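You operate a simulated robot arm through the tools that you are given. There is no shell and no other tool.

You are at the controls of a simulated robot arm. One attempt, no reset.

JOB
Screw the loose leg's foot tight in the cradle, then stand the leg on the green patch.
Fine: slide the keeper over the leg while you screw, and clear again after. Set down upright: loose bed leg. Where these are worked on the way, their far stop is far enough and under half their travel is too little: cradle keeper.

The check looks at the end state, three seconds after you hand in, the way a careful person would. Anything else that was tipped, shoved, dropped, spilled or broken makes it a failure.

ROBOT AND FRAMES
A 6-joint arm with a two-finger parallel gripper, fixed in place. Base frame: the origin is on the floor under the middle of its stand, x ahead of it, y to its left, z up; the work surface is at about z = 850. Units: mm, degrees, N and s.
With the tool pointing down near the work surface it reaches from about 300 to 660 mm from the base axis. Its first joint turns from -115.0 to 115.0 degrees. Payload 3.43 kg.
The tool frame sits at the grasp point between the pads (the TCP): z along the fingers, y along the line on which they close. The tips reach 34 mm beyond it. Largest opening 128 mm; finger width 24, thickness 12; the body of the gripper, 48 by 130 mm, starts 96 mm behind the TCP.
Orientation is that of the tool frame in the base frame, as [roll, pitch, yaw] about the fixed x, y, z axes, in that order (R = Rz(yaw) Ry(pitch) Rx(roll)). With the fingers straight down and closing along the base's y, the tool's x points along the base's -x, its y along +y and its z along -z.

CONTROLS
- The arm moves only by the tool jog_arm. Its argument "commands" is a list of rows, each a list of 7 numbers: the turn, a rotation vector about the base's x, y, z in units of 8 degrees (1.0 is 8 degrees), then the shift along the base's x, y, z in units of 30 mm (1.0 is 30 mm), then the finger opening in mm, from 0 to 128. In form: [[ax, ay, az, tx, ty, tz, hand], ...]. A call has 1 to 20 rows; each row shifts and turns the commanded pose from where the row before left it. A call with a number of a shift or a turn outside -1 to 1 is refused whole. Rows are played at 5 a second. More than 50 mm and 8.6 degrees between two rows, or a gripper value outside its range, and nothing of the call is played. A pose out of reach is approached as far as the arm can. The call stops where the force on the tool passes 40 N (or 10 N more than at its start, if that is more) or the arm is blocked; 0.2 s more then pass. The fingers move at their own pace (about 153 mm/s each) and stop on an object; they squeeze with about 44 N. The grip force told is the motor's: it shows also when the fingers shut on nothing. Time passes only in rows, and 0.2 s behind the last, so rows that do not move let the fingers close. It gives the time, the measured TCP pose, the force on the tool (base axes), the opening and the grip force at its end, in the units of the frame above (readings bear some noise), with the torque about the TCP (base axes, N m) and any sound that the robot's microphone picked up.
- Cameras (640 x 400 px; columns grow to the right, rows downward): "scene" is fixed at [49.6, -648.6, 1447.3]; the picture's right is [0.49, -0.87, 0.00], its down [-0.60, -0.34, -0.73] and it looks along [0.63, 0.36, -0.68] (base axes); focal length 214 px, centre (320, 200). "wrist" rides on the gripper at [76, -11, -160] in the tool frame; the picture's right is [0.15, 0.99, 0.00], its down [-0.88, 0.13, -0.46] and it looks along [-0.45, 0.07, 0.89] (tool axes); focal length 234 px, centre (320, 200). There is no depth. A picture from a camera that has moved, and an enlarged one, comes with that camera's place and axes in the base frame and with its lens.
- grab_frame(camera): a new picture of that camera. It takes no simulated time.
- move_column(by): slides the trunk up (or, below 0, down) by that many mm; the arm rides with it, the base frame stays. It gives what a move gives, with no picture.
- close_up(camera, box): a new picture of the part [left, top, right, bottom] of that camera's present view, enlarged. It takes no simulated time.
- close_job(): hands the job in; it is judged then, once.

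Nothing tells you positions but the pictures and the camera data. Unless the task says otherwise, let go and move clear before handing in.

The tools are called after "Call:" as name(argument=value, ...) on one line, values as JSON. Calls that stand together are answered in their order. jog_arm: Moves the arm, as the interface text tells. Its arguments: {"type":"object","properties":{"commands":{"type":"array","items":{"type":"array","items":{"type":"number"}}}},"required":["commands"]} The other tools are called the same way: move_column (by) moves the trunk up or down; grab_frame (camera) takes a picture; close_up (camera, box) takes an enlarged picture of a part of a camera's view; close_job () hands the job in.

At the start:

```text
clock: 0.0
eef_pos: [292.1, -233.0, 1398.1]
ee_rot: [179.9, 0.0, 180.0]
wrist_force: [0.0, -0.3, 0.1]
torque: [0.02, 0.0, -0.02]
opening: 128.0
grip_force: 0.1
trunk travel left (down, up): [-889.0, 101.0]
```

scene: 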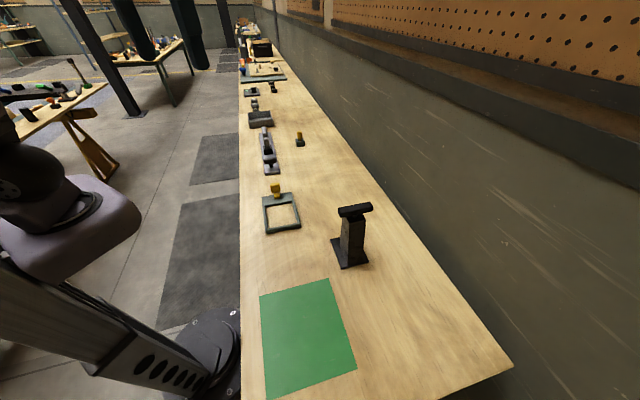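
wrist: 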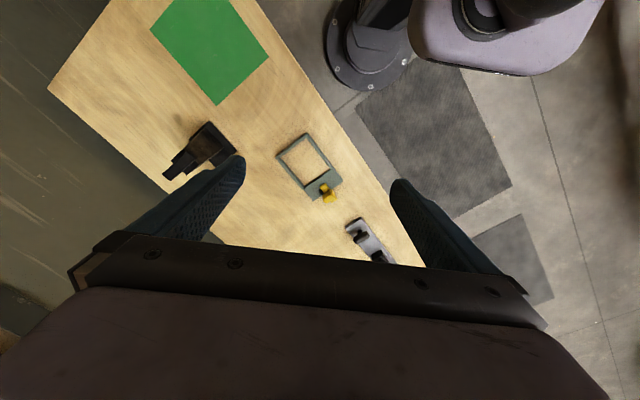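

I see a bench with a green patch, a dark stand-like object, a grey frame with a yellow knob, a plane, and more behind. I'll look closer at each before moving.

Call:
close_up(camera="scene", box=[230, 170, 390, 270])

Call:
close_up(camera="scene", box=[230, 50, 330, 190])

Call:
close_up(camera="wrist", box=[140, 100, 400, 270])

```text
4.00 times, centred on (310, 220) of scene
camera zoom: at [49.6, -648.6, 1447.3], right [0.49, -0.87, 0.0], down [-0.6, -0.34, -0.73], along [0.63, 0.36, -0.68], focal length 858 px, centre (360, 120)
```

zoom: 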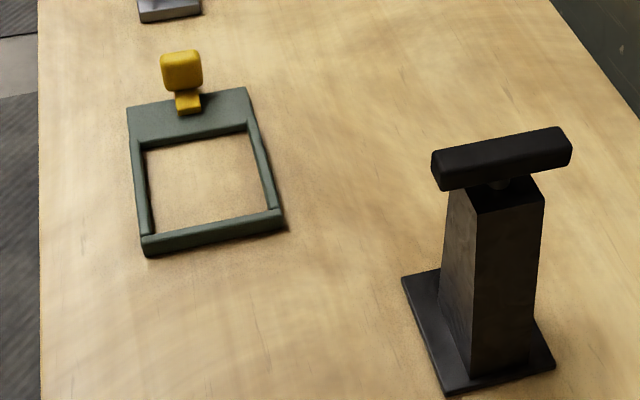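

```text
2.86 times, centred on (280, 120) of scene
camera zoom: at [49.6, -648.6, 1447.3], right [0.49, -0.87, 0.0], down [-0.6, -0.34, -0.73], along [0.63, 0.36, -0.68], focal length 613 px, centre (434, 429)
```

zoom: 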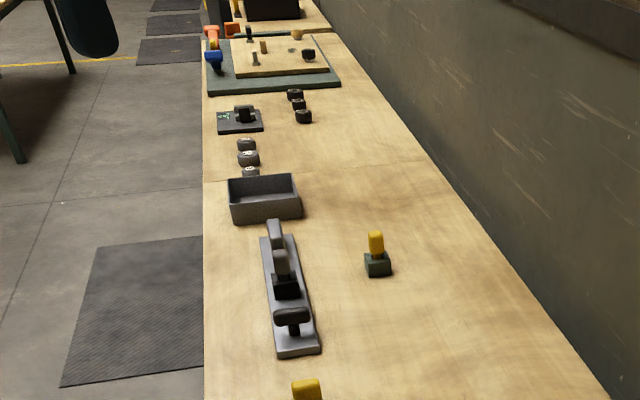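

```text
2.35 times, centred on (270, 185) of wrist
camera zoom: at [217.8, -243.9, 1558.3], right [-0.15, 0.99, 0.0], down [0.88, 0.13, 0.46], along [0.45, 0.07, -0.89], focal length 551 px, centre (438, 235)
```

zoom: 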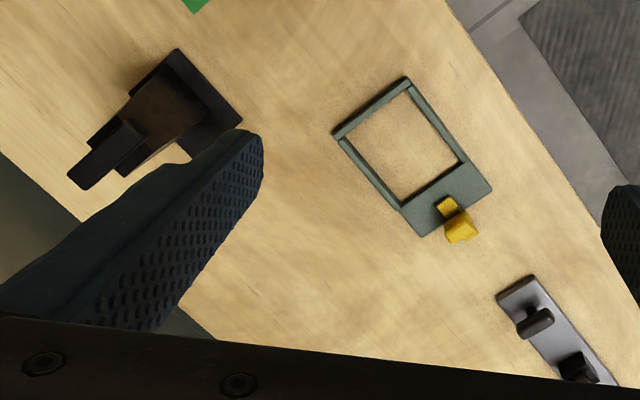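

The black post-like object is at about (424,-545) and the grey frame with a yellow knob at about (468,-241). The bench edge runs at 45° in the base frame. I'll turn the tool by -45° so that the wrist camera faces squarely across the bench.

Call:
jog_arm(commands=[[0, 0, -0.9375, 0, 0, 0, 128], [0, 0, -0.9375, 0, 0, 0, 128], [0, 0, -0.9375, 0, 0, 0, 128], [0, 0, -0.9375, 0, 0, 0, 128], [0, 0, -0.9375, 0, 0, 0, 128], [0, 0, -0.9375, 0, 0, 0, 128]])

Call:
grab_frame(camera="wrist")

```text
clock: 1.4
eef_pos: [292.9, -234.0, 1400.1]
ee_rot: [179.9, 0.0, 134.8]
wrist_force: [1.3, -0.3, 0.1]
torque: [0.0, -0.01, 0.02]
opening: 127.7
grip_force: 0.0
trunk travel left (down, up): [-889.0, 101.0]
```

```text
taken
camera wrist: at [231.3, -187.2, 1558.7], right [0.6, 0.8, 0.0], down [0.71, -0.53, 0.46], along [0.37, -0.27, -0.89], focal length 234 px, centre (320, 200)
```

wrist: 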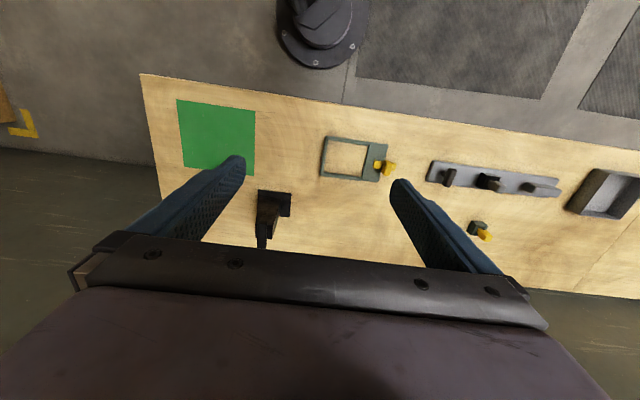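

The objects are now laid out along the bench in the wrist view. I'll zoom in on each.

Call:
close_up(camera="wrist", box=[240, 120, 400, 220])

Call:
close_up(camera="wrist", box=[400, 130, 640, 270])

Call:
close_up(camera="scene", box=[320, 190, 384, 280])

Call:
close_up(camera="scene", box=[240, 85, 320, 185])

```text
4.00 times, centred on (320, 170) of wrist
camera zoom: at [231.3, -187.2, 1558.7], right [0.6, 0.8, 0.0], down [0.71, -0.53, 0.46], along [0.37, -0.27, -0.89], focal length 937 px, centre (320, 320)
```

zoom: 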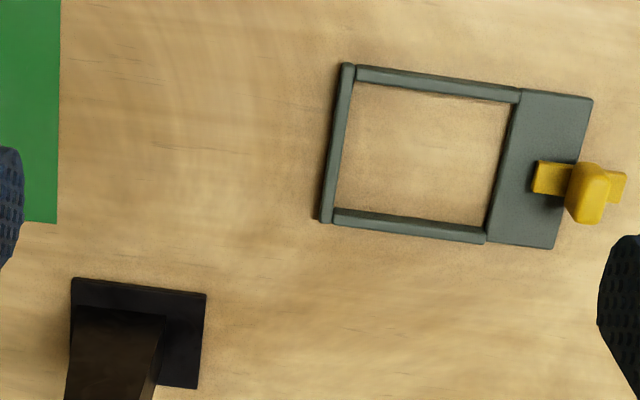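

```text
2.67 times, centred on (520, 200) of wrist
camera zoom: at [231.3, -187.2, 1558.7], right [0.6, 0.8, 0.0], down [0.71, -0.53, 0.46], along [0.37, -0.27, -0.89], focal length 624 px, centre (-213, 200)
```

zoom: 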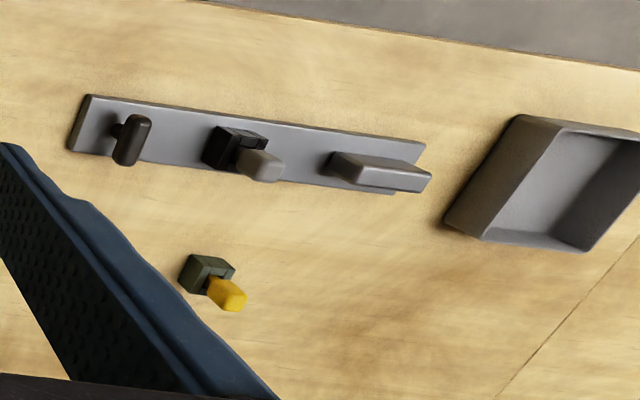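

```text
4.44 times, centred on (352, 235) of scene
camera zoom: at [49.6, -648.6, 1447.3], right [0.49, -0.87, 0.0], down [-0.6, -0.34, -0.73], along [0.63, 0.36, -0.68], focal length 953 px, centre (178, 44)
```

zoom: 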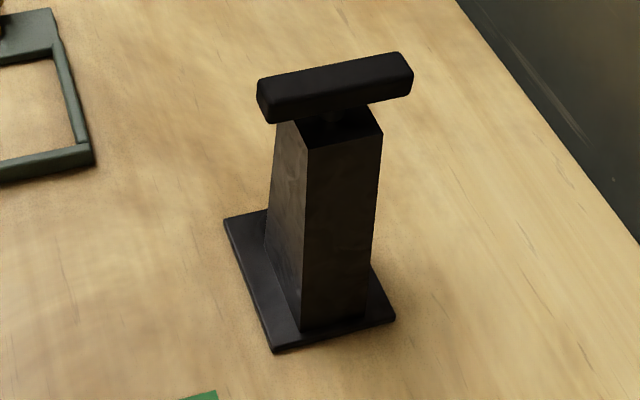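

```text
4.00 times, centred on (280, 135) of scene
camera zoom: at [49.6, -648.6, 1447.3], right [0.49, -0.87, 0.0], down [-0.6, -0.34, -0.73], along [0.63, 0.36, -0.68], focal length 858 px, centre (480, 460)
```

zoom: 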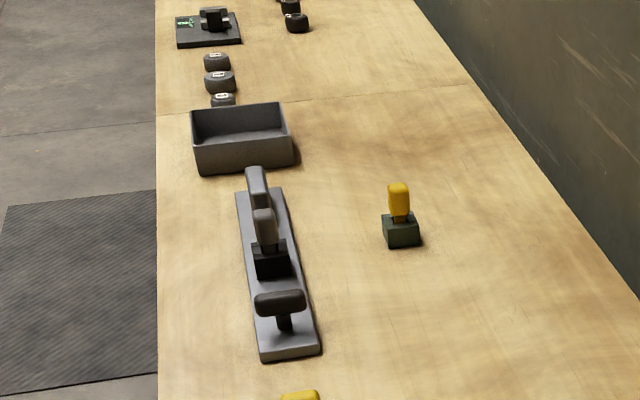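

The black post is a leg on a rectangular foot plate (about 110×93 mm) with a T-bar on top. The grey frame, with an opening of about 120×102 mm, should be the cradle, and its yellow-knobbed bar the keeper. I'll move closer to check the details.

Call:
jog_arm(commands=[[0, 0, 0, 0.1, -0.9, -0.83, 128], [0, 0, 0, 0.1, -0.9, -0.83, 128], [0, 0, 0, 0.1, -0.9, -0.83, 128], [0, 0, 0, 0.1, -0.9, -0.83, 128], [0, 0, 0, 0.1, -0.9, -0.83, 128], [0, 0, 0, 0.1, -0.9, -0.83, 128]])

Call:
grab_frame(camera="wrist")

Call:
grab_frame(camera="scene")

```text
clock: 2.8
eef_pos: [313.0, -396.8, 1247.4]
ee_rot: [-180.0, 0.0, 135.0]
wrist_force: [-0.4, -0.1, -0.3]
torque: [0.0, -0.02, -0.02]
opening: 128.1
grip_force: 0.0
trunk travel left (down, up): [-889.0, 101.0]
```

```text
taken
camera wrist: at [251.2, -351.7, 1406.6], right [0.6, 0.8, 0.0], down [0.71, -0.53, 0.46], along [0.37, -0.27, -0.89], focal length 234 px, centre (320, 200)
```

wrist: 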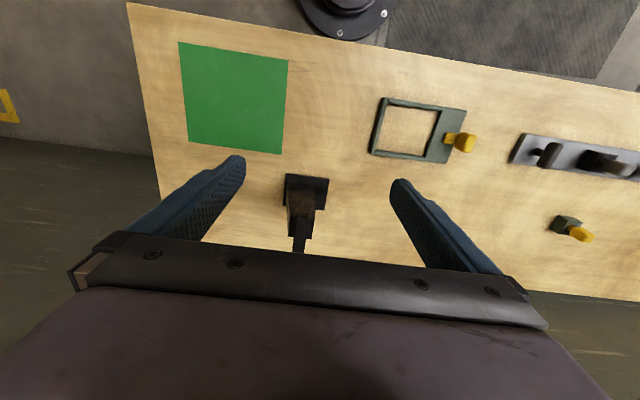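

```text
taken
```

scene: 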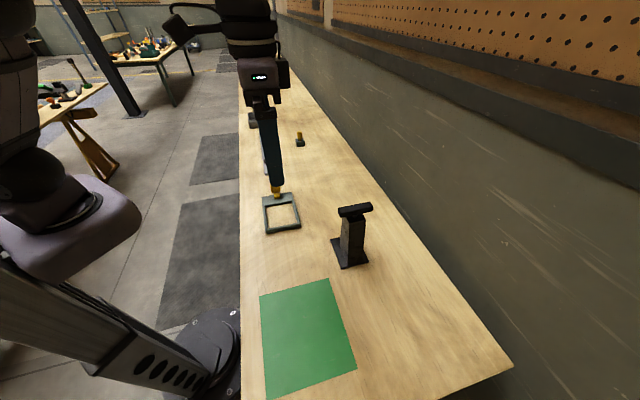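

The leg is at column 300, near the gripper body in the picture. I'll tilt the tool outward about 24° so that the camera sees the leg more side-on.

Call:
jog_arm(commands=[[-0.59, -0.59, 0, 0.2, -0.5, -0.5, 128], [-0.59, -0.59, 0, 0, -0.3, -0.5, 128], [-0.59, -0.59, 0, 0, -0.3, -0.5, 128], [-0.59, -0.59, 0, 0, 0, 0, 128]])

Call:
grab_frame(camera="wrist")

```text
clock: 3.8
eef_pos: [315.9, -427.4, 1205.5]
ee_rot: [180.0, 26.9, 135.0]
wrist_force: [-0.6, -0.1, -0.5]
torque: [-0.03, 0.02, 0.02]
opening: 127.9
grip_force: 0.1
trunk travel left (down, up): [-889.0, 101.0]
```

```text
taken
camera wrist: at [209.1, -336.1, 1313.2], right [0.61, 0.79, -0.07], down [0.5, -0.32, 0.8], along [0.62, -0.52, -0.59], focal length 234 px, centre (320, 200)
```

wrist: 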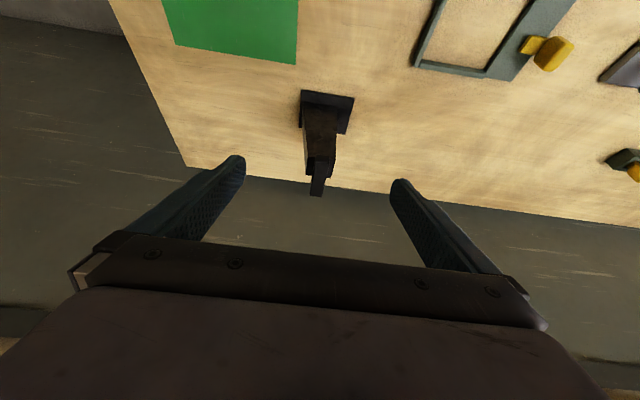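

Call:
close_up(camera="wrist", box=[270, 70, 400, 210])

Call:
close_up(camera="wrist", box=[400, 0, 600, 100])

```text
2.86 times, centred on (335, 140) of wrist
camera zoom: at [209.1, -336.1, 1313.2], right [0.61, 0.79, -0.07], down [0.5, -0.32, 0.8], along [0.62, -0.52, -0.59], focal length 669 px, centre (277, 371)
```

zoom: 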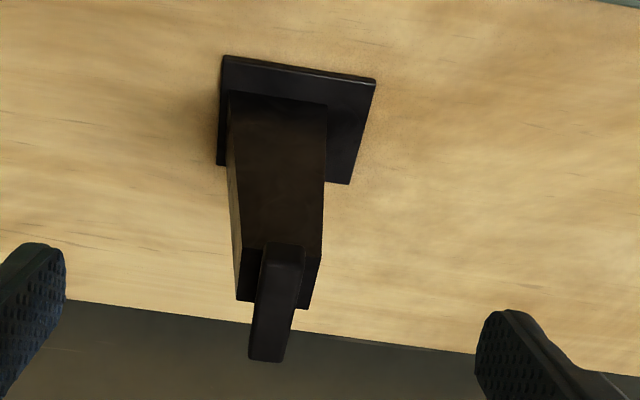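

```text
3.20 times, centred on (500, 50) of wrist
camera zoom: at [209.1, -336.1, 1313.2], right [0.61, 0.79, -0.07], down [0.5, -0.32, 0.8], along [0.62, -0.52, -0.59], focal length 749 px, centre (-256, 680)
```

zoom: 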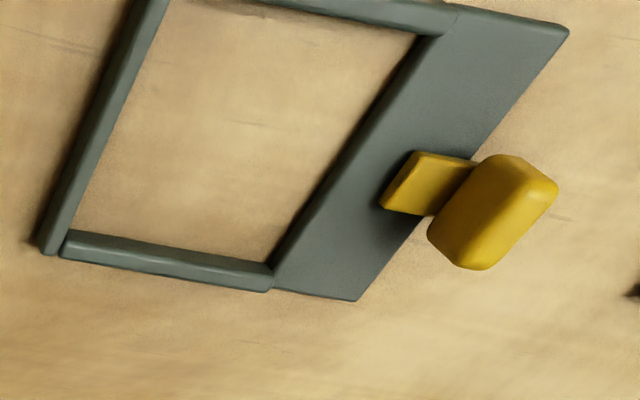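

The leg is a tapered post on an offset plate, with a T-bar across the top at about z=1040 running along the bench normal. That T-bar is the screwable part. I'll move nearer with a smaller tilt to measure the T-bar and plate accurately.

Call:
jog_arm(commands=[[0.526, 0.526, 0, 0.5, -0.375, -0.625, 128], [0.526, 0.526, 0, 0.5, -0.375, -0.625, 128], [0, 0, 0, 0.5, -0.375, -0.625, 128], [0, 0, 0, 0.5, -0.375, -0.625, 128], [0, 0, 0, 0, 0, 0, 128]])

Call:
grab_frame(camera="wrist")

Call:
grab_frame(camera="scene")

```text
clock: 5.0
eef_pos: [374.4, -471.9, 1131.6]
ee_rot: [179.9, 14.9, 135.1]
wrist_force: [0.4, -0.5, 0.2]
torque: [-0.04, 0.0, 0.02]
opening: 128.1
grip_force: 0.0
trunk travel left (down, up): [-889.0, 101.0]
```

```text
taken
camera wrist: at [286.3, -399.3, 1266.2], right [0.6, 0.8, -0.04], down [0.61, -0.43, 0.67], along [0.52, -0.42, -0.74], focal length 234 px, centre (320, 200)
```

wrist: 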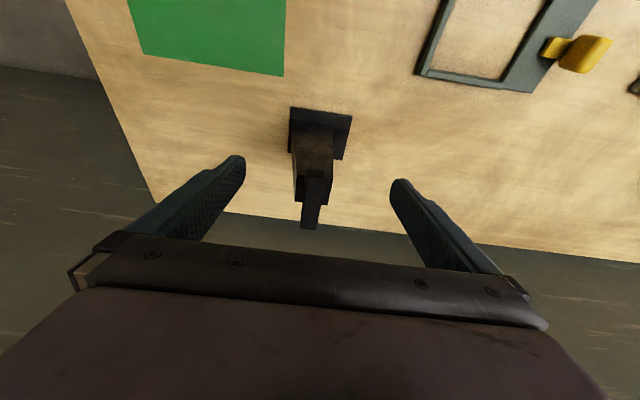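

```text
taken
```

scene: 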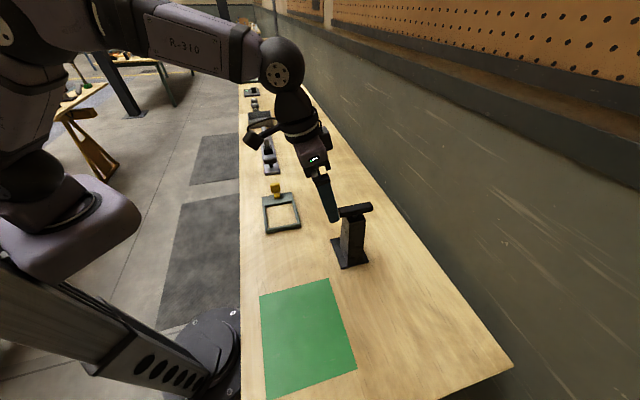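

Call:
close_up(camera="wrist", box=[260, 90, 380, 240])

Call:
close_up(camera="wrist", box=[400, 0, 620, 110])

Call:
close_up(camera="scene", box=[305, 170, 385, 275])

```text
2.67 times, centred on (320, 165) of wrist
camera zoom: at [286.3, -399.3, 1266.2], right [0.6, 0.8, -0.04], down [0.61, -0.43, 0.67], along [0.52, -0.42, -0.74], focal length 624 px, centre (320, 293)
```

zoom: 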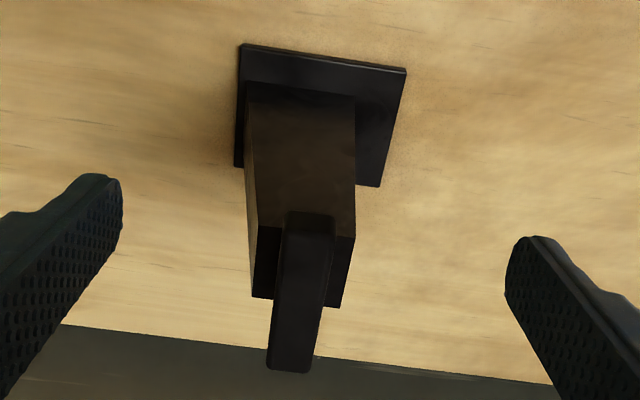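

```text
2.91 times, centred on (510, 55) of wrist
camera zoom: at [286.3, -399.3, 1266.2], right [0.6, 0.8, -0.04], down [0.61, -0.43, 0.67], along [0.52, -0.42, -0.74], focal length 681 px, centre (-233, 622)
```

zoom: 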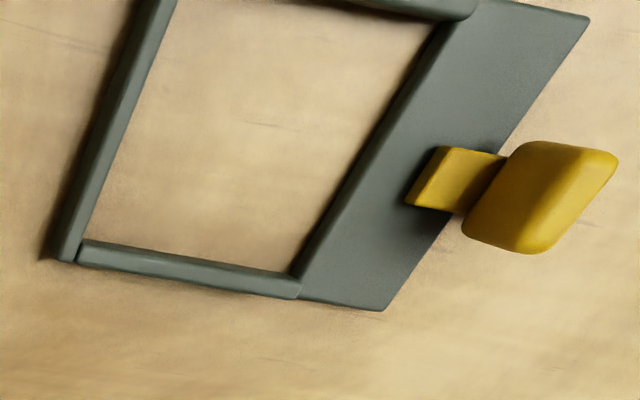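

```text
3.81 times, centred on (345, 222) of scene
camera zoom: at [49.6, -648.6, 1447.3], right [0.49, -0.87, 0.0], down [-0.6, -0.34, -0.73], along [0.63, 0.36, -0.68], focal length 817 px, centre (225, 114)
```

zoom: 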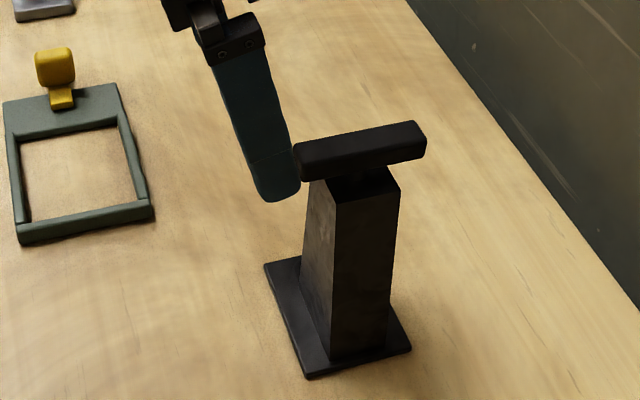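

The T-bar is centred near n=690, t=-68 (base about (440,-536)), with its bottom at about 1035 and top at about 1050. The post top is at about 1020, so I'll grip the bar with only the fingertips. I'll move over it now, keeping the 15° tilt.

Call:
jog_arm(commands=[[0, 0, 0, 0.513, -0.513, -0.3, 90], [0, 0, 0, 0.513, -0.513, -0.3, 80], [0, 0, 0, 0.513, -0.513, -0.5, 70], [0, 0, 0, 0.513, -0.513, -0.5, 60], [0, 0, 0, 0, 0, 0, 60]])

Call:
close_up(camera="wrist", box=[200, 100, 440, 260])

Call:
close_up(camera="scene", box=[305, 170, 385, 275])

```text
clock: 6.2
eef_pos: [437.1, -532.1, 1083.1]
ee_rot: [179.9, 14.8, 134.9]
wrist_force: [0.1, -0.6, 0.8]
torque: [-0.01, -0.02, 0.03]
opening: 60.2
grip_force: 0.1
trunk travel left (down, up): [-889.0, 101.0]
```

```text
2.50 times, centred on (320, 180) of wrist
camera zoom: at [349.1, -458.9, 1216.9], right [0.6, 0.8, -0.04], down [0.61, -0.43, 0.67], along [0.52, -0.42, -0.75], focal length 585 px, centre (320, 250)
```

zoom: 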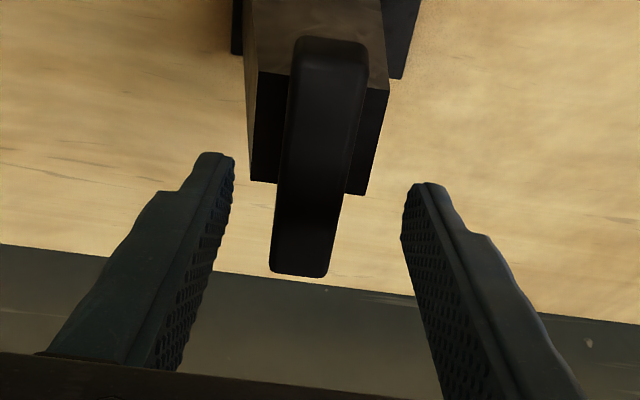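

```text
3.81 times, centred on (345, 222) of scene
camera zoom: at [49.6, -648.6, 1447.3], right [0.49, -0.87, 0.0], down [-0.6, -0.34, -0.73], along [0.63, 0.36, -0.68], focal length 817 px, centre (225, 114)
```

zoom: 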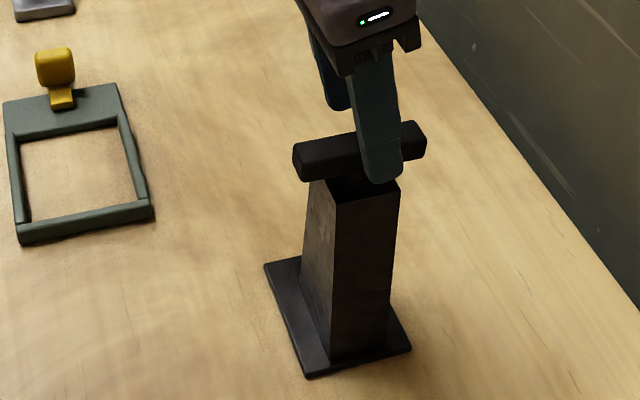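

The pose was reached and the fingers straddle the bar. I'll lower 22 mm and close.

Call:
jog_arm(commands=[[0, 0, 0, 0.01, -0.01, -0.37, 60], [0, 0, 0, 0, 0, -0.37, 60], [0, 0, 0, 0, 0, 0, 60]])

Call:
close_up(camera="scene", box=[315, 180, 375, 250])

Call:
close_up(camera="wrist", box=[200, 50, 440, 260])

```text
clock: 7.0
eef_pos: [438.9, -533.8, 1060.3]
ee_rot: [-179.9, 14.8, 135.0]
wrist_force: [0.0, 0.7, 0.1]
torque: [0.01, -0.02, 0.0]
opening: 60.0
grip_force: 0.0
trunk travel left (down, up): [-889.0, 101.0]
```

```text
5.71 times, centred on (345, 215) of scene
camera zoom: at [49.6, -648.6, 1447.3], right [0.49, -0.87, 0.0], down [-0.6, -0.34, -0.73], along [0.63, 0.36, -0.68], focal length 1226 px, centre (177, 114)
```

zoom: 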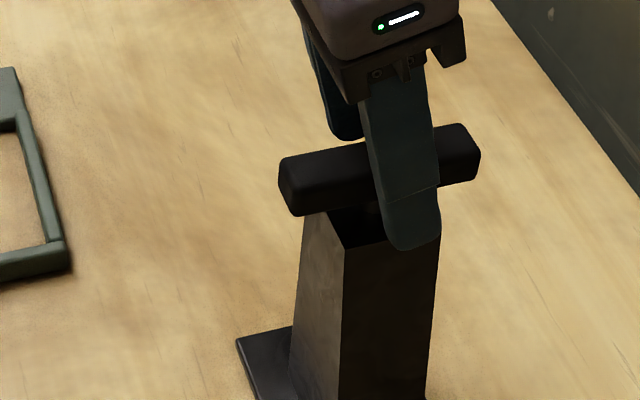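

```text
1.90 times, centred on (320, 155) of wrist
camera zoom: at [350.4, -460.0, 1195.2], right [0.6, 0.8, -0.04], down [0.61, -0.43, 0.67], along [0.52, -0.42, -0.74], focal length 446 px, centre (320, 286)
```

zoom: 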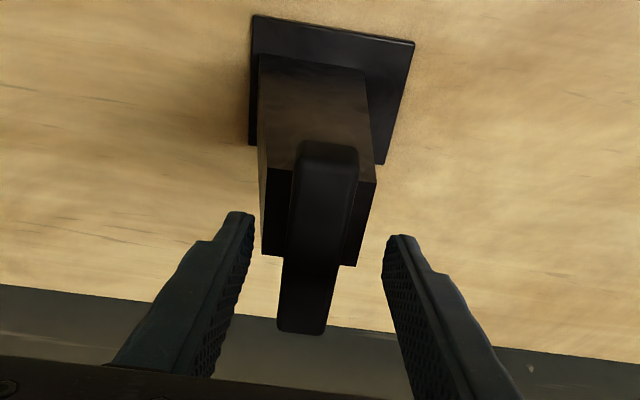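

The tips are only about 3 mm above the post top, so I'll rise 5 mm and then close gently while watching force.

Call:
jog_arm(commands=[[0, 0, 0, -0.05, 0.05, 0.17, 60], [0, 0, 0, 0, 0, 0, 40], [0, 0, 0, 0, 0, 0, 30], [0, 0, 0, 0, 0, 0, 18], [0, 0, 0, 0, 0, 0, 10], [0, 0, 0, 0, 0, 0, 5], [0, 0, 0, 0, 0, 0, 5]])

Call:
close_up(camera="scene", box=[315, 180, 375, 250])

Call:
close_up(camera="wrist", box=[200, 50, 440, 260])

```text
clock: 8.6
eef_pos: [435.1, -532.5, 1065.5]
ee_rot: [180.0, 14.7, 135.1]
wrist_force: [-3.6, -3.7, 1.4]
torque: [-0.31, 0.37, -0.01]
opening: 23.3
grip_force: 44.2
trunk travel left (down, up): [-889.0, 101.0]
```

```text
5.71 times, centred on (345, 215) of scene
camera zoom: at [49.6, -648.6, 1447.3], right [0.49, -0.87, 0.0], down [-0.6, -0.34, -0.73], along [0.63, 0.36, -0.68], focal length 1226 px, centre (177, 114)
```

zoom: 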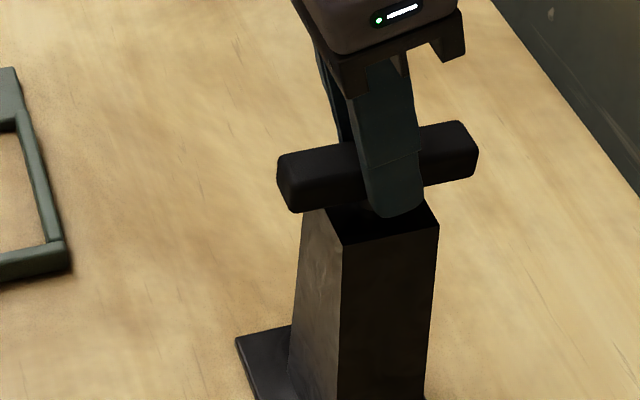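

```text
1.90 times, centred on (320, 155) of wrist
camera zoom: at [348.0, -459.8, 1199.6], right [0.6, 0.8, -0.04], down [0.61, -0.43, 0.67], along [0.52, -0.42, -0.75], focal length 446 px, centre (320, 286)
```

zoom: 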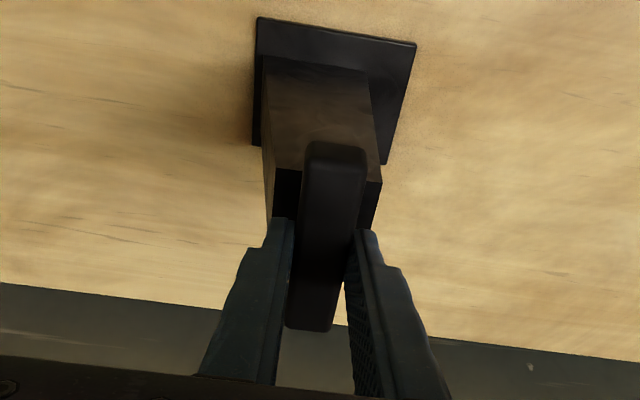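

The bar is gripped (opening 23.3 mm, 44 N). I'll lift slowly, watching the weight and whether the leg stays upright.

Call:
jog_arm(commands=[[0, 0, 0, 0, 0, 0.2, 5], [0, 0, 0, 0, 0, 0.2, 5], [0, 0, 0, 0, 0, 0.3, 5], [0, 0, 0, 0, 0, 0, 5]])

Call:
close_up(camera="scene", box=[305, 170, 385, 275])

Call:
close_up(camera="wrist", box=[200, 50, 440, 260])

```text
clock: 9.6
eef_pos: [437.4, -533.9, 1084.6]
ee_rot: [180.0, 14.6, 135.0]
wrist_force: [-0.5, -0.7, -7.6]
torque: [0.04, -0.03, -0.01]
opening: 23.5
grip_force: 44.1
trunk travel left (down, up): [-889.0, 101.0]
```

```text
3.81 times, centred on (345, 222) of scene
camera zoom: at [49.6, -648.6, 1447.3], right [0.49, -0.87, 0.0], down [-0.6, -0.34, -0.73], along [0.63, 0.36, -0.68], focal length 817 px, centre (225, 114)
```

zoom: 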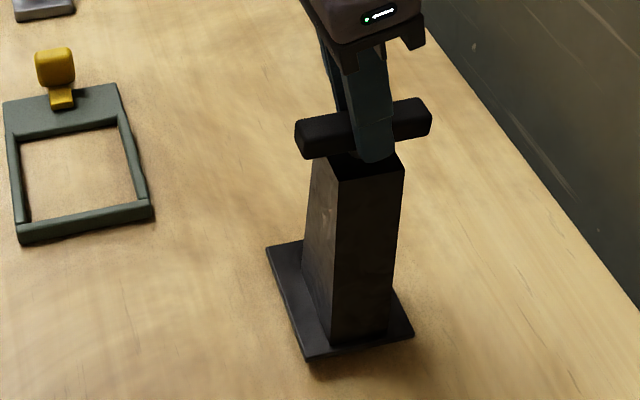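

```text
1.90 times, centred on (320, 155) of wrist
camera zoom: at [349.4, -460.9, 1219.2], right [0.6, 0.8, -0.04], down [0.61, -0.43, 0.66], along [0.52, -0.42, -0.75], focal length 446 px, centre (320, 286)
```

zoom: 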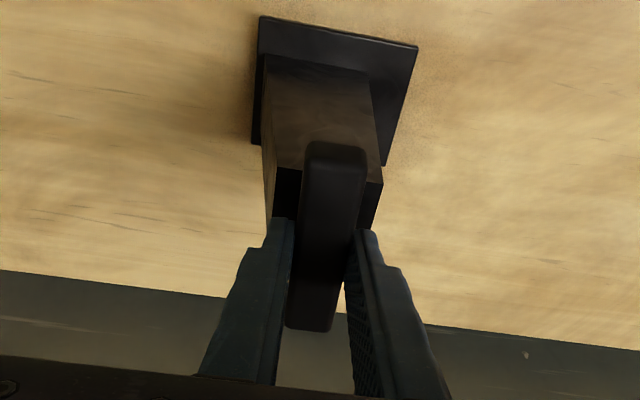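

The leg is up cleanly (about 0.8 kg, upright). I'll raise it further and carry it above the cradle centre at about n=500, t=144.

Call:
jog_arm(commands=[[0, 0, 0, 0, 0, 0.5, 5], [0, 0, 0, 0, 0, 0.6, 5], [0, 0, 0, 0.02, 0.3, 0.4, 5], [0, 0, 0, 0.03, 0.6, 0, 5], [0, 0, 0, 0.03, 0.65, 0, 5], [0, 0, 0, 0.03, 0.65, 0, 5], [0, 0, 0, 0.03, 0.65, 0, 5], [0, 0, 0, 0.03, 0.65, 0, 5], [0, 0, 0, 0.03, 0.65, 0, 5], [0, 0, 0, 0.03, 0.65, 0, 5], [0, 0, 0, 0.03, 0.65, 0, 5], [0, 0, 0, 0.03, 0.65, 0, 5], [0, 0, 0, 0.03, 0.65, 0, 5], [0, 0, 0, 0.03, 0.65, 0, 5], [0, 0, 0, 0.03, 0.65, 0, 5], [0, 0, 0, 0.03, 0.65, 0, 5], [0, 0, 0, 0.02, 0.5, 0, 5], [0, 0, 0, 0, 0.2, 0, 5], [0, 0, 0, 0, 0, 0, 5]])

Call:
grab_frame(camera="wrist")

Call:
grab_frame(camera="scene")

```text
clock: 13.6
eef_pos: [448.9, -244.9, 1127.0]
ee_rot: [180.0, 14.8, 134.9]
wrist_force: [0.0, 0.4, -8.0]
torque: [0.08, 0.02, -0.01]
opening: 23.5
grip_force: 43.9
out of reach, approached as far as the arm can: row 2
trunk travel left (down, up): [-889.0, 101.0]
```

```text
taken
camera wrist: at [359.8, -172.3, 1261.6], right [0.6, 0.8, -0.04], down [0.61, -0.43, 0.67], along [0.52, -0.42, -0.75], focal length 234 px, centre (320, 200)
```

wrist: 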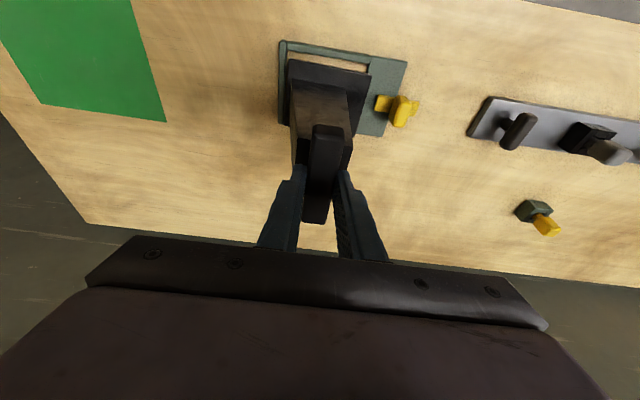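

```text
taken
```

scene: 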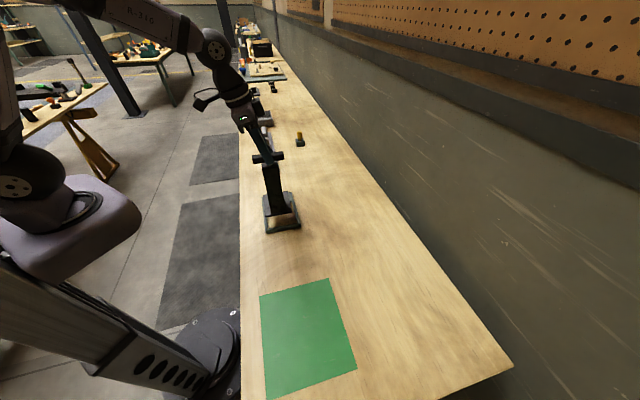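

The leg is over the cradle. I'll zoom in to measure the plate against the frame.

Call:
close_up(camera="wrist", box=[260, 30, 440, 150])

Call:
close_up(camera="scene", box=[245, 140, 325, 240])

```text
3.33 times, centred on (350, 90) of wrist
camera zoom: at [359.8, -172.3, 1261.6], right [0.6, 0.8, -0.04], down [0.61, -0.43, 0.67], along [0.52, -0.42, -0.75], focal length 781 px, centre (220, 567)
```

zoom: 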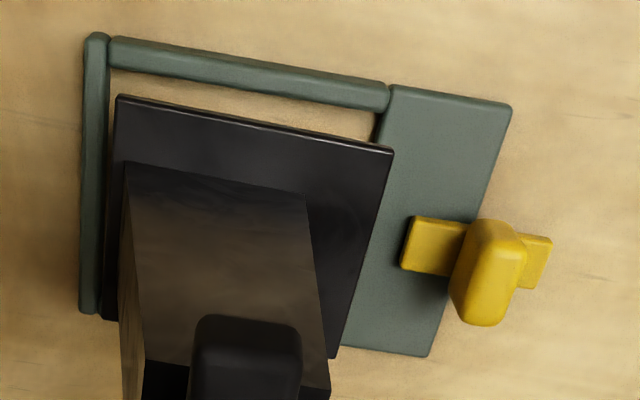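

```text
4.00 times, centred on (285, 190) of scene
camera zoom: at [49.6, -648.6, 1447.3], right [0.49, -0.87, 0.0], down [-0.6, -0.34, -0.73], along [0.63, 0.36, -0.68], focal length 858 px, centre (460, 240)
```

zoom: 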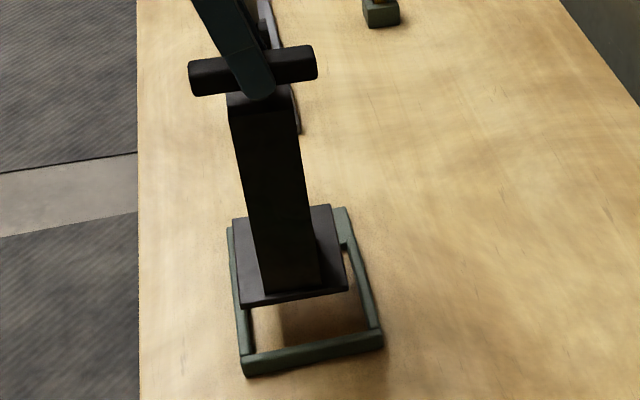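

The plate sits about 4 mm too far in +t and 3 mm too low in n. I'll correct that and lower to just above the rails for a finer check.

Call:
jog_arm(commands=[[0, 0, 0, -0.024, -0.165, 0, 5], [0, 0, 0, 0, 0, -0.4, 5], [0, 0, 0, 0, 0, -0.4, 5], [0, 0, 0, 0, 0, -0.4, 5], [0, 0, 0, 0, 0, 0, 5], [0, 0, 0, 0, 0, 0, 5]])

Call:
close_up(camera="wrist", box=[260, 30, 440, 150])

Call:
close_up(camera="scene", box=[245, 160, 325, 240])

```text
clock: 15.0
eef_pos: [446.3, -250.3, 1091.2]
ee_rot: [180.0, 14.7, 135.0]
wrist_force: [0.9, -0.2, -8.1]
torque: [0.07, -0.05, -0.03]
opening: 23.4
grip_force: 43.8
trunk travel left (down, up): [-889.0, 101.0]
```

```text
3.33 times, centred on (350, 90) of wrist
camera zoom: at [358.2, -176.9, 1225.9], right [0.6, 0.8, -0.04], down [0.61, -0.43, 0.66], along [0.52, -0.42, -0.75], focal length 781 px, centre (220, 567)
```

zoom: 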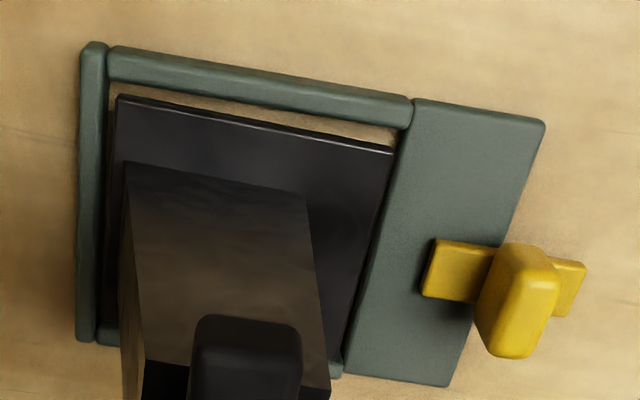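

```text
5.00 times, centred on (285, 200) of scene
camera zoom: at [49.6, -648.6, 1447.3], right [0.49, -0.87, 0.0], down [-0.6, -0.34, -0.73], along [0.63, 0.36, -0.68], focal length 1072 px, centre (495, 200)
```

zoom: 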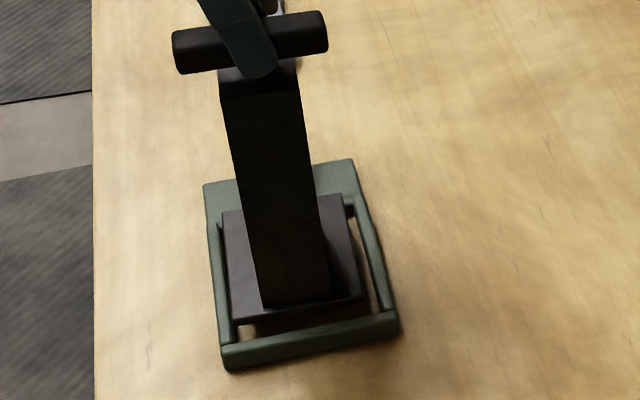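

I'll zoom in more to read the relative yaw of plate and frame.

Call:
close_up(camera="wrist", box=[280, 35, 380, 90])

Call:
close_up(camera="wrist", box=[340, 60, 400, 150])

Call:
close_up(camera="wrist", box=[275, 40, 325, 150])

Call:
close_up(camera="scene", box=[265, 190, 305, 240])

```text
6.40 times, centred on (330, 62) of wrist
camera zoom: at [358.2, -176.9, 1225.9], right [0.6, 0.8, -0.04], down [0.61, -0.43, 0.66], along [0.52, -0.42, -0.75], focal length 1499 px, centre (256, 1080)
```

zoom: 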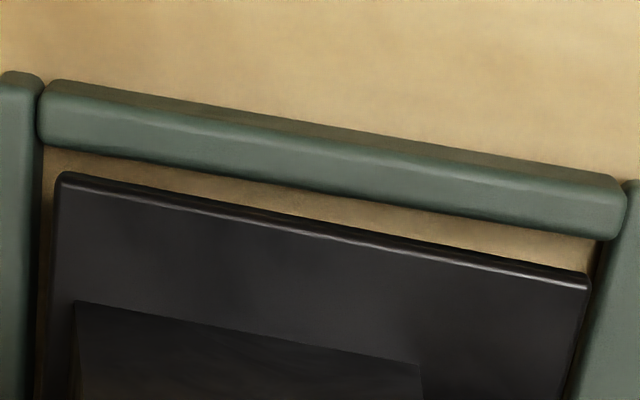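

```text
4.44 times, centred on (370, 105) of wrist
camera zoom: at [358.2, -176.9, 1225.9], right [0.6, 0.8, -0.04], down [0.61, -0.43, 0.66], along [0.52, -0.42, -0.75], focal length 1041 px, centre (98, 622)
```

zoom: 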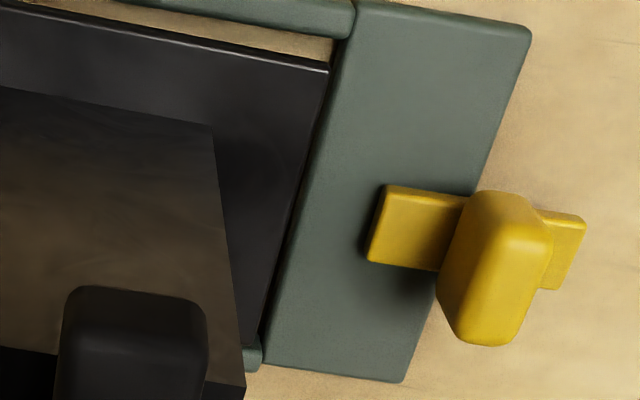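

```text
3.64 times, centred on (300, 95) of wrist
camera zoom: at [358.2, -176.9, 1225.9], right [0.6, 0.8, -0.04], down [0.61, -0.43, 0.66], along [0.52, -0.42, -0.75], focal length 852 px, centre (393, 582)
```

zoom: 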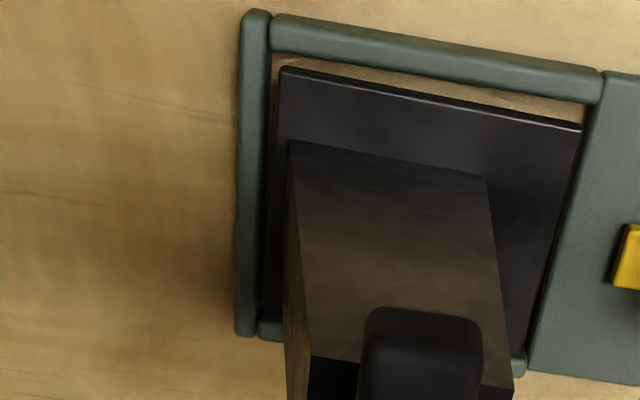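

```text
8.00 times, centred on (285, 215) of scene
camera zoom: at [49.6, -648.6, 1447.3], right [0.49, -0.87, 0.0], down [-0.6, -0.34, -0.73], along [0.63, 0.36, -0.68], focal length 1716 px, centre (600, 80)
```

zoom: 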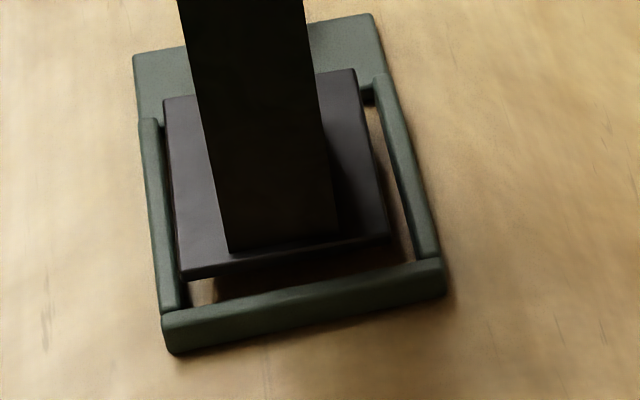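

The plate is turned about 1.7° clockwise from the frame, but its centre is nearly right. I'll rotate it back, nudge it about 1 mm, and lower most of the way while checking force.

Call:
jog_arm(commands=[[0, 0, 0.2125, 0.064, 0.007, 0, 5], [0, 0, 0, 0, 0, -0.15, 5], [0, 0, 0, 0, 0, -0.15, 5], [0, 0, 0, 0, 0, -0.1, 5], [0, 0, 0, 0, 0, 0, 5]])

Call:
close_up(camera="wrist", box=[280, 35, 380, 90])

Call:
close_up(camera="wrist", box=[260, 30, 440, 150])

Call:
close_up(camera="scene", box=[265, 190, 305, 240])

```text
clock: 16.2
eef_pos: [447.6, -249.5, 1079.6]
ee_rot: [-179.9, 14.7, 136.8]
wrist_force: [-1.0, 0.2, -8.0]
torque: [0.03, 0.02, 0.0]
opening: 23.3
grip_force: 44.4
trunk travel left (down, up): [-889.0, 101.0]
```

```text
6.40 times, centred on (330, 62) of wrist
camera zoom: at [357.1, -179.2, 1214.3], right [0.58, 0.82, -0.04], down [0.62, -0.41, 0.66], along [0.53, -0.41, -0.75], focal length 1499 px, centre (256, 1080)
```

zoom: 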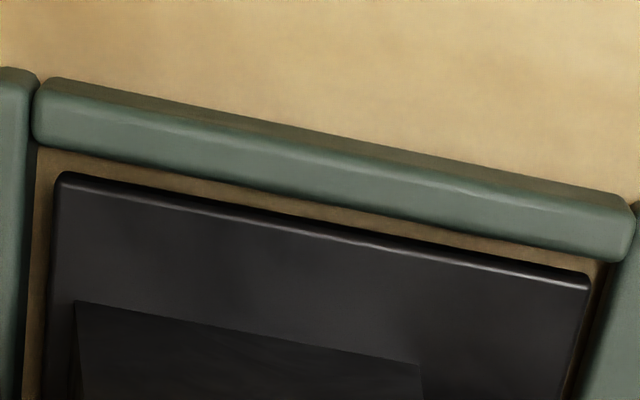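

```text
3.33 times, centred on (350, 90) of wrist
camera zoom: at [357.1, -179.2, 1214.3], right [0.58, 0.82, -0.04], down [0.62, -0.41, 0.66], along [0.53, -0.41, -0.75], focal length 781 px, centre (220, 567)
```

zoom: 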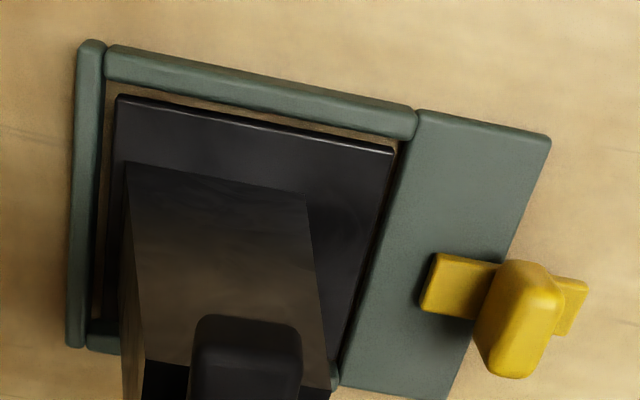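

```text
8.00 times, centred on (285, 215) of scene
camera zoom: at [49.6, -648.6, 1447.3], right [0.49, -0.87, 0.0], down [-0.6, -0.34, -0.73], along [0.63, 0.36, -0.68], focal length 1716 px, centre (600, 80)
```

zoom: 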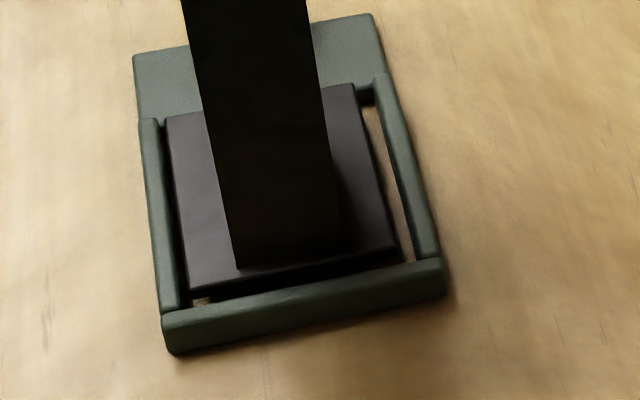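

The yaw is aligned now and the gaps look about right. One more +1.2 mm outward, then down to the bench.

Call:
jog_arm(commands=[[0, 0, -0.03, 0.028, -0.028, 0, 5], [0, 0, 0, 0, 0, -0.13, 5], [0, 0, 0, 0, 0, -0.13, 5], [0, 0, 0, 0, 0, -0.1, 5], [0, 0, 0, 0, 0, 0, 5]])

Call:
close_up(camera="wrist", box=[260, 30, 440, 150])

Call:
close_up(camera="scene", box=[265, 190, 305, 240])

```text
clock: 17.4
eef_pos: [448.7, -250.8, 1068.8]
ee_rot: [-179.9, 14.6, 136.4]
wrist_force: [-0.2, 0.5, -6.8]
torque: [0.06, 0.0, 0.02]
opening: 23.5
grip_force: 43.9
trunk travel left (down, up): [-889.0, 101.0]
```

```text
3.33 times, centred on (350, 90) of wrist
camera zoom: at [357.9, -180.2, 1204.0], right [0.58, 0.81, -0.04], down [0.62, -0.41, 0.66], along [0.53, -0.41, -0.75], focal length 781 px, centre (220, 567)
```

zoom: 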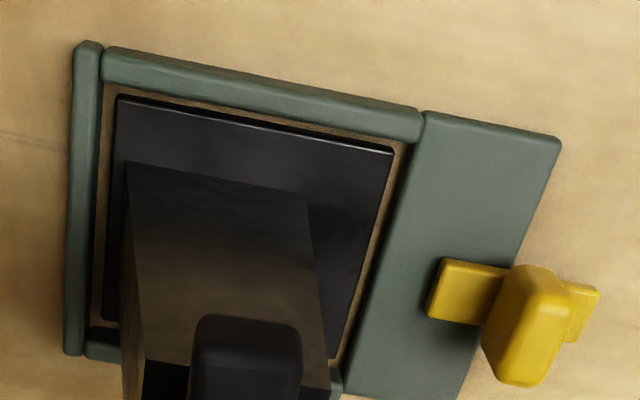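

```text
8.00 times, centred on (285, 215) of scene
camera zoom: at [49.6, -648.6, 1447.3], right [0.49, -0.87, 0.0], down [-0.6, -0.34, -0.73], along [0.63, 0.36, -0.68], focal length 1716 px, centre (600, 80)
```

zoom: 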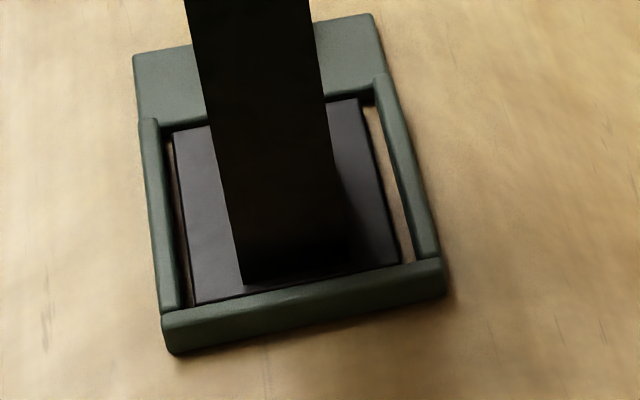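

The plate is inside the frame with gaps all round. I'll lower the last few mm until the bench takes the weight.

Call:
jog_arm(commands=[[0, 0, 0, 0, 0, -0.06, 5], [0, 0, 0, 0, 0, -0.06, 5], [0, 0, 0, 0, 0, 0, 5]])

```text
clock: 18.2
eef_pos: [447.8, -250.5, 1066.0]
ee_rot: [180.0, 14.7, 136.5]
wrist_force: [0.0, 0.8, -7.5]
torque: [0.02, -0.06, 0.0]
opening: 23.6
grip_force: 43.4
trunk travel left (down, up): [-889.0, 101.0]
```

Call:
jog_arm(commands=[[0, 0, 0, 0, 0, -0.05, 5], [0, 0, 0, 0, 0, -0.05, 5], [0, 0, 0, 0, 0, 0, 5]])

```text
clock: 19.0
eef_pos: [448.5, -251.0, 1064.8]
ee_rot: [-180.0, 14.9, 136.3]
wrist_force: [0.0, 0.7, 6.9]
torque: [0.42, 0.66, 0.01]
opening: 23.6
grip_force: 43.9
trunk travel left (down, up): [-889.0, 101.0]
```

The bench has taken the leg. I'll ease off half a millimetre, open the fingers, and check.

Call:
jog_arm(commands=[[0, 0, 0, 0, 0, 0.02, 5], [0, 0, 0, 0, 0, 0, 30], [0, 0, 0, 0, 0, 0, 50], [0, 0, 0, 0, 0, 0, 60]])

Call:
close_up(camera="wrist", box=[220, 30, 440, 250])

Call:
close_up(camera="scene", box=[245, 140, 325, 240])

```text
clock: 20.0
eef_pos: [447.4, -250.3, 1065.4]
ee_rot: [-179.9, 14.8, 136.4]
wrist_force: [0.5, -0.5, -0.6]
torque: [-0.02, 0.01, -0.02]
opening: 60.0
grip_force: 0.2
trunk travel left (down, up): [-889.0, 101.0]
```

```text
1.82 times, centred on (330, 140) of wrist
camera zoom: at [357.6, -179.8, 1198.6], right [0.58, 0.81, -0.04], down [0.62, -0.41, 0.67], along [0.53, -0.41, -0.75], focal length 426 px, centre (302, 309)
```

zoom: 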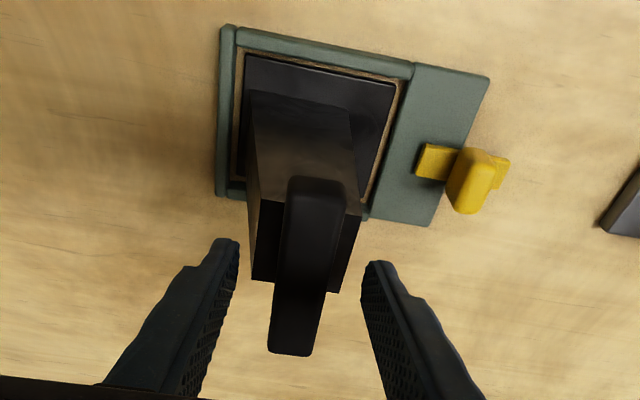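

```text
4.00 times, centred on (285, 190) of scene
camera zoom: at [49.6, -648.6, 1447.3], right [0.49, -0.87, 0.0], down [-0.6, -0.34, -0.73], along [0.63, 0.36, -0.68], focal length 858 px, centre (460, 240)
```

zoom: 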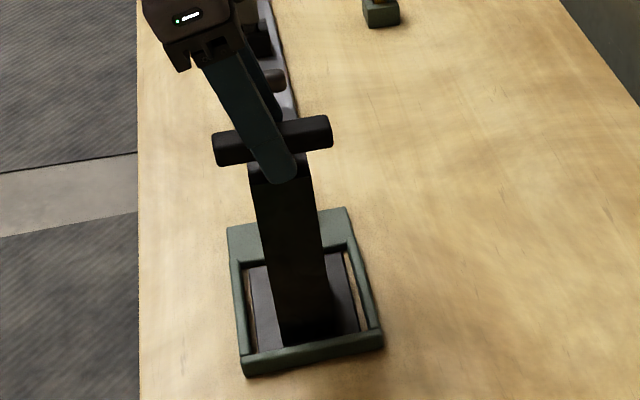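

The leg stands in the cradle. Next I'll rise clear, turn the gripper 90° so that its narrow side faces the leg, and go above the keeper knob.

Call:
jog_arm(commands=[[0, 0, 0, 0, 0, 0.7, 60], [0, 0, 0, 0, 0, 0.9, 80], [0.638, 0.67, 0, 0, 0, 0.4, 90], [0.638, 0.67, 0, 0, 0, 0, 90], [0, 0, -0.952, 0.3, 0.28, 0, 90], [0, 0, -0.952, 0.3, 0.28, 0, 90], [0, 0, -0.952, 0.3, 0.28, 0, 90], [0, 0, -0.952, 0.3, 0.28, 0, 90], [0, 0, -0.952, 0.3, 0.28, 0, 90], [0, 0, -0.952, 0.3, 0.28, 0, 90], [0, 0, -0.952, 0.3, 0.28, 0, 90], [0, 0, -0.952, 0.3, 0.28, 0, 90], [0, 0, -0.952, 0.3, 0.28, 0, 90], [0, 0, -0.952, 0.3, 0.28, 0, 90], [0, 0, -0.952, 0.1, 0.1, 0, 90], [0, 0, -0.952, 0.1, 0.1, 0, 90], [0, 0, 0, 0, 0, 0, 90]])

Call:
grab_frame(camera="wrist")

Call:
close_up(camera="scene", box=[225, 120, 325, 240])

```text
clock: 23.6
eef_pos: [543.6, -160.0, 1125.2]
ee_rot: [180.0, 0.0, 44.9]
wrist_force: [-0.2, -0.6, 0.4]
torque: [-0.02, 0.02, 0.02]
opening: 90.0
grip_force: 0.1
trunk travel left (down, up): [-889.0, 101.0]
```

```text
taken
camera wrist: at [590.3, -98.5, 1283.4], right [0.8, -0.6, 0.0], down [-0.53, -0.71, 0.46], along [-0.27, -0.37, -0.89], focal length 234 px, centre (320, 200)
```

wrist: 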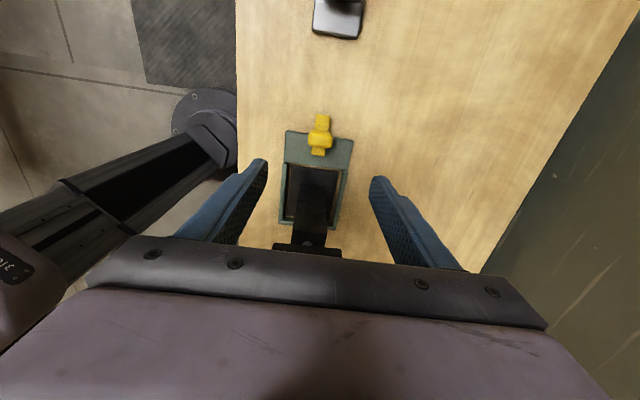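

```text
3.33 times, centred on (275, 180) of scene
camera zoom: at [49.6, -648.6, 1447.3], right [0.49, -0.87, 0.0], down [-0.6, -0.34, -0.73], along [0.63, 0.36, -0.68], focal length 715 px, centre (470, 267)
```

zoom: 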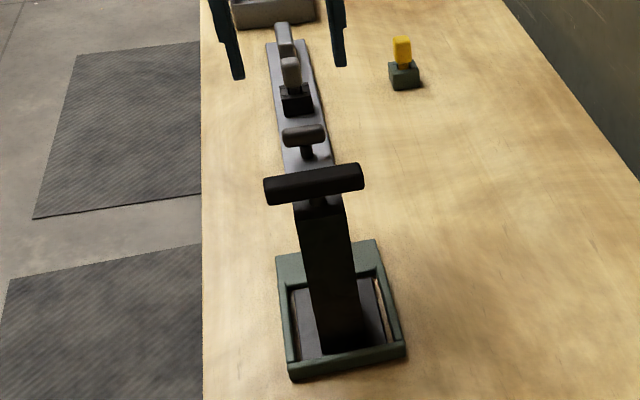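

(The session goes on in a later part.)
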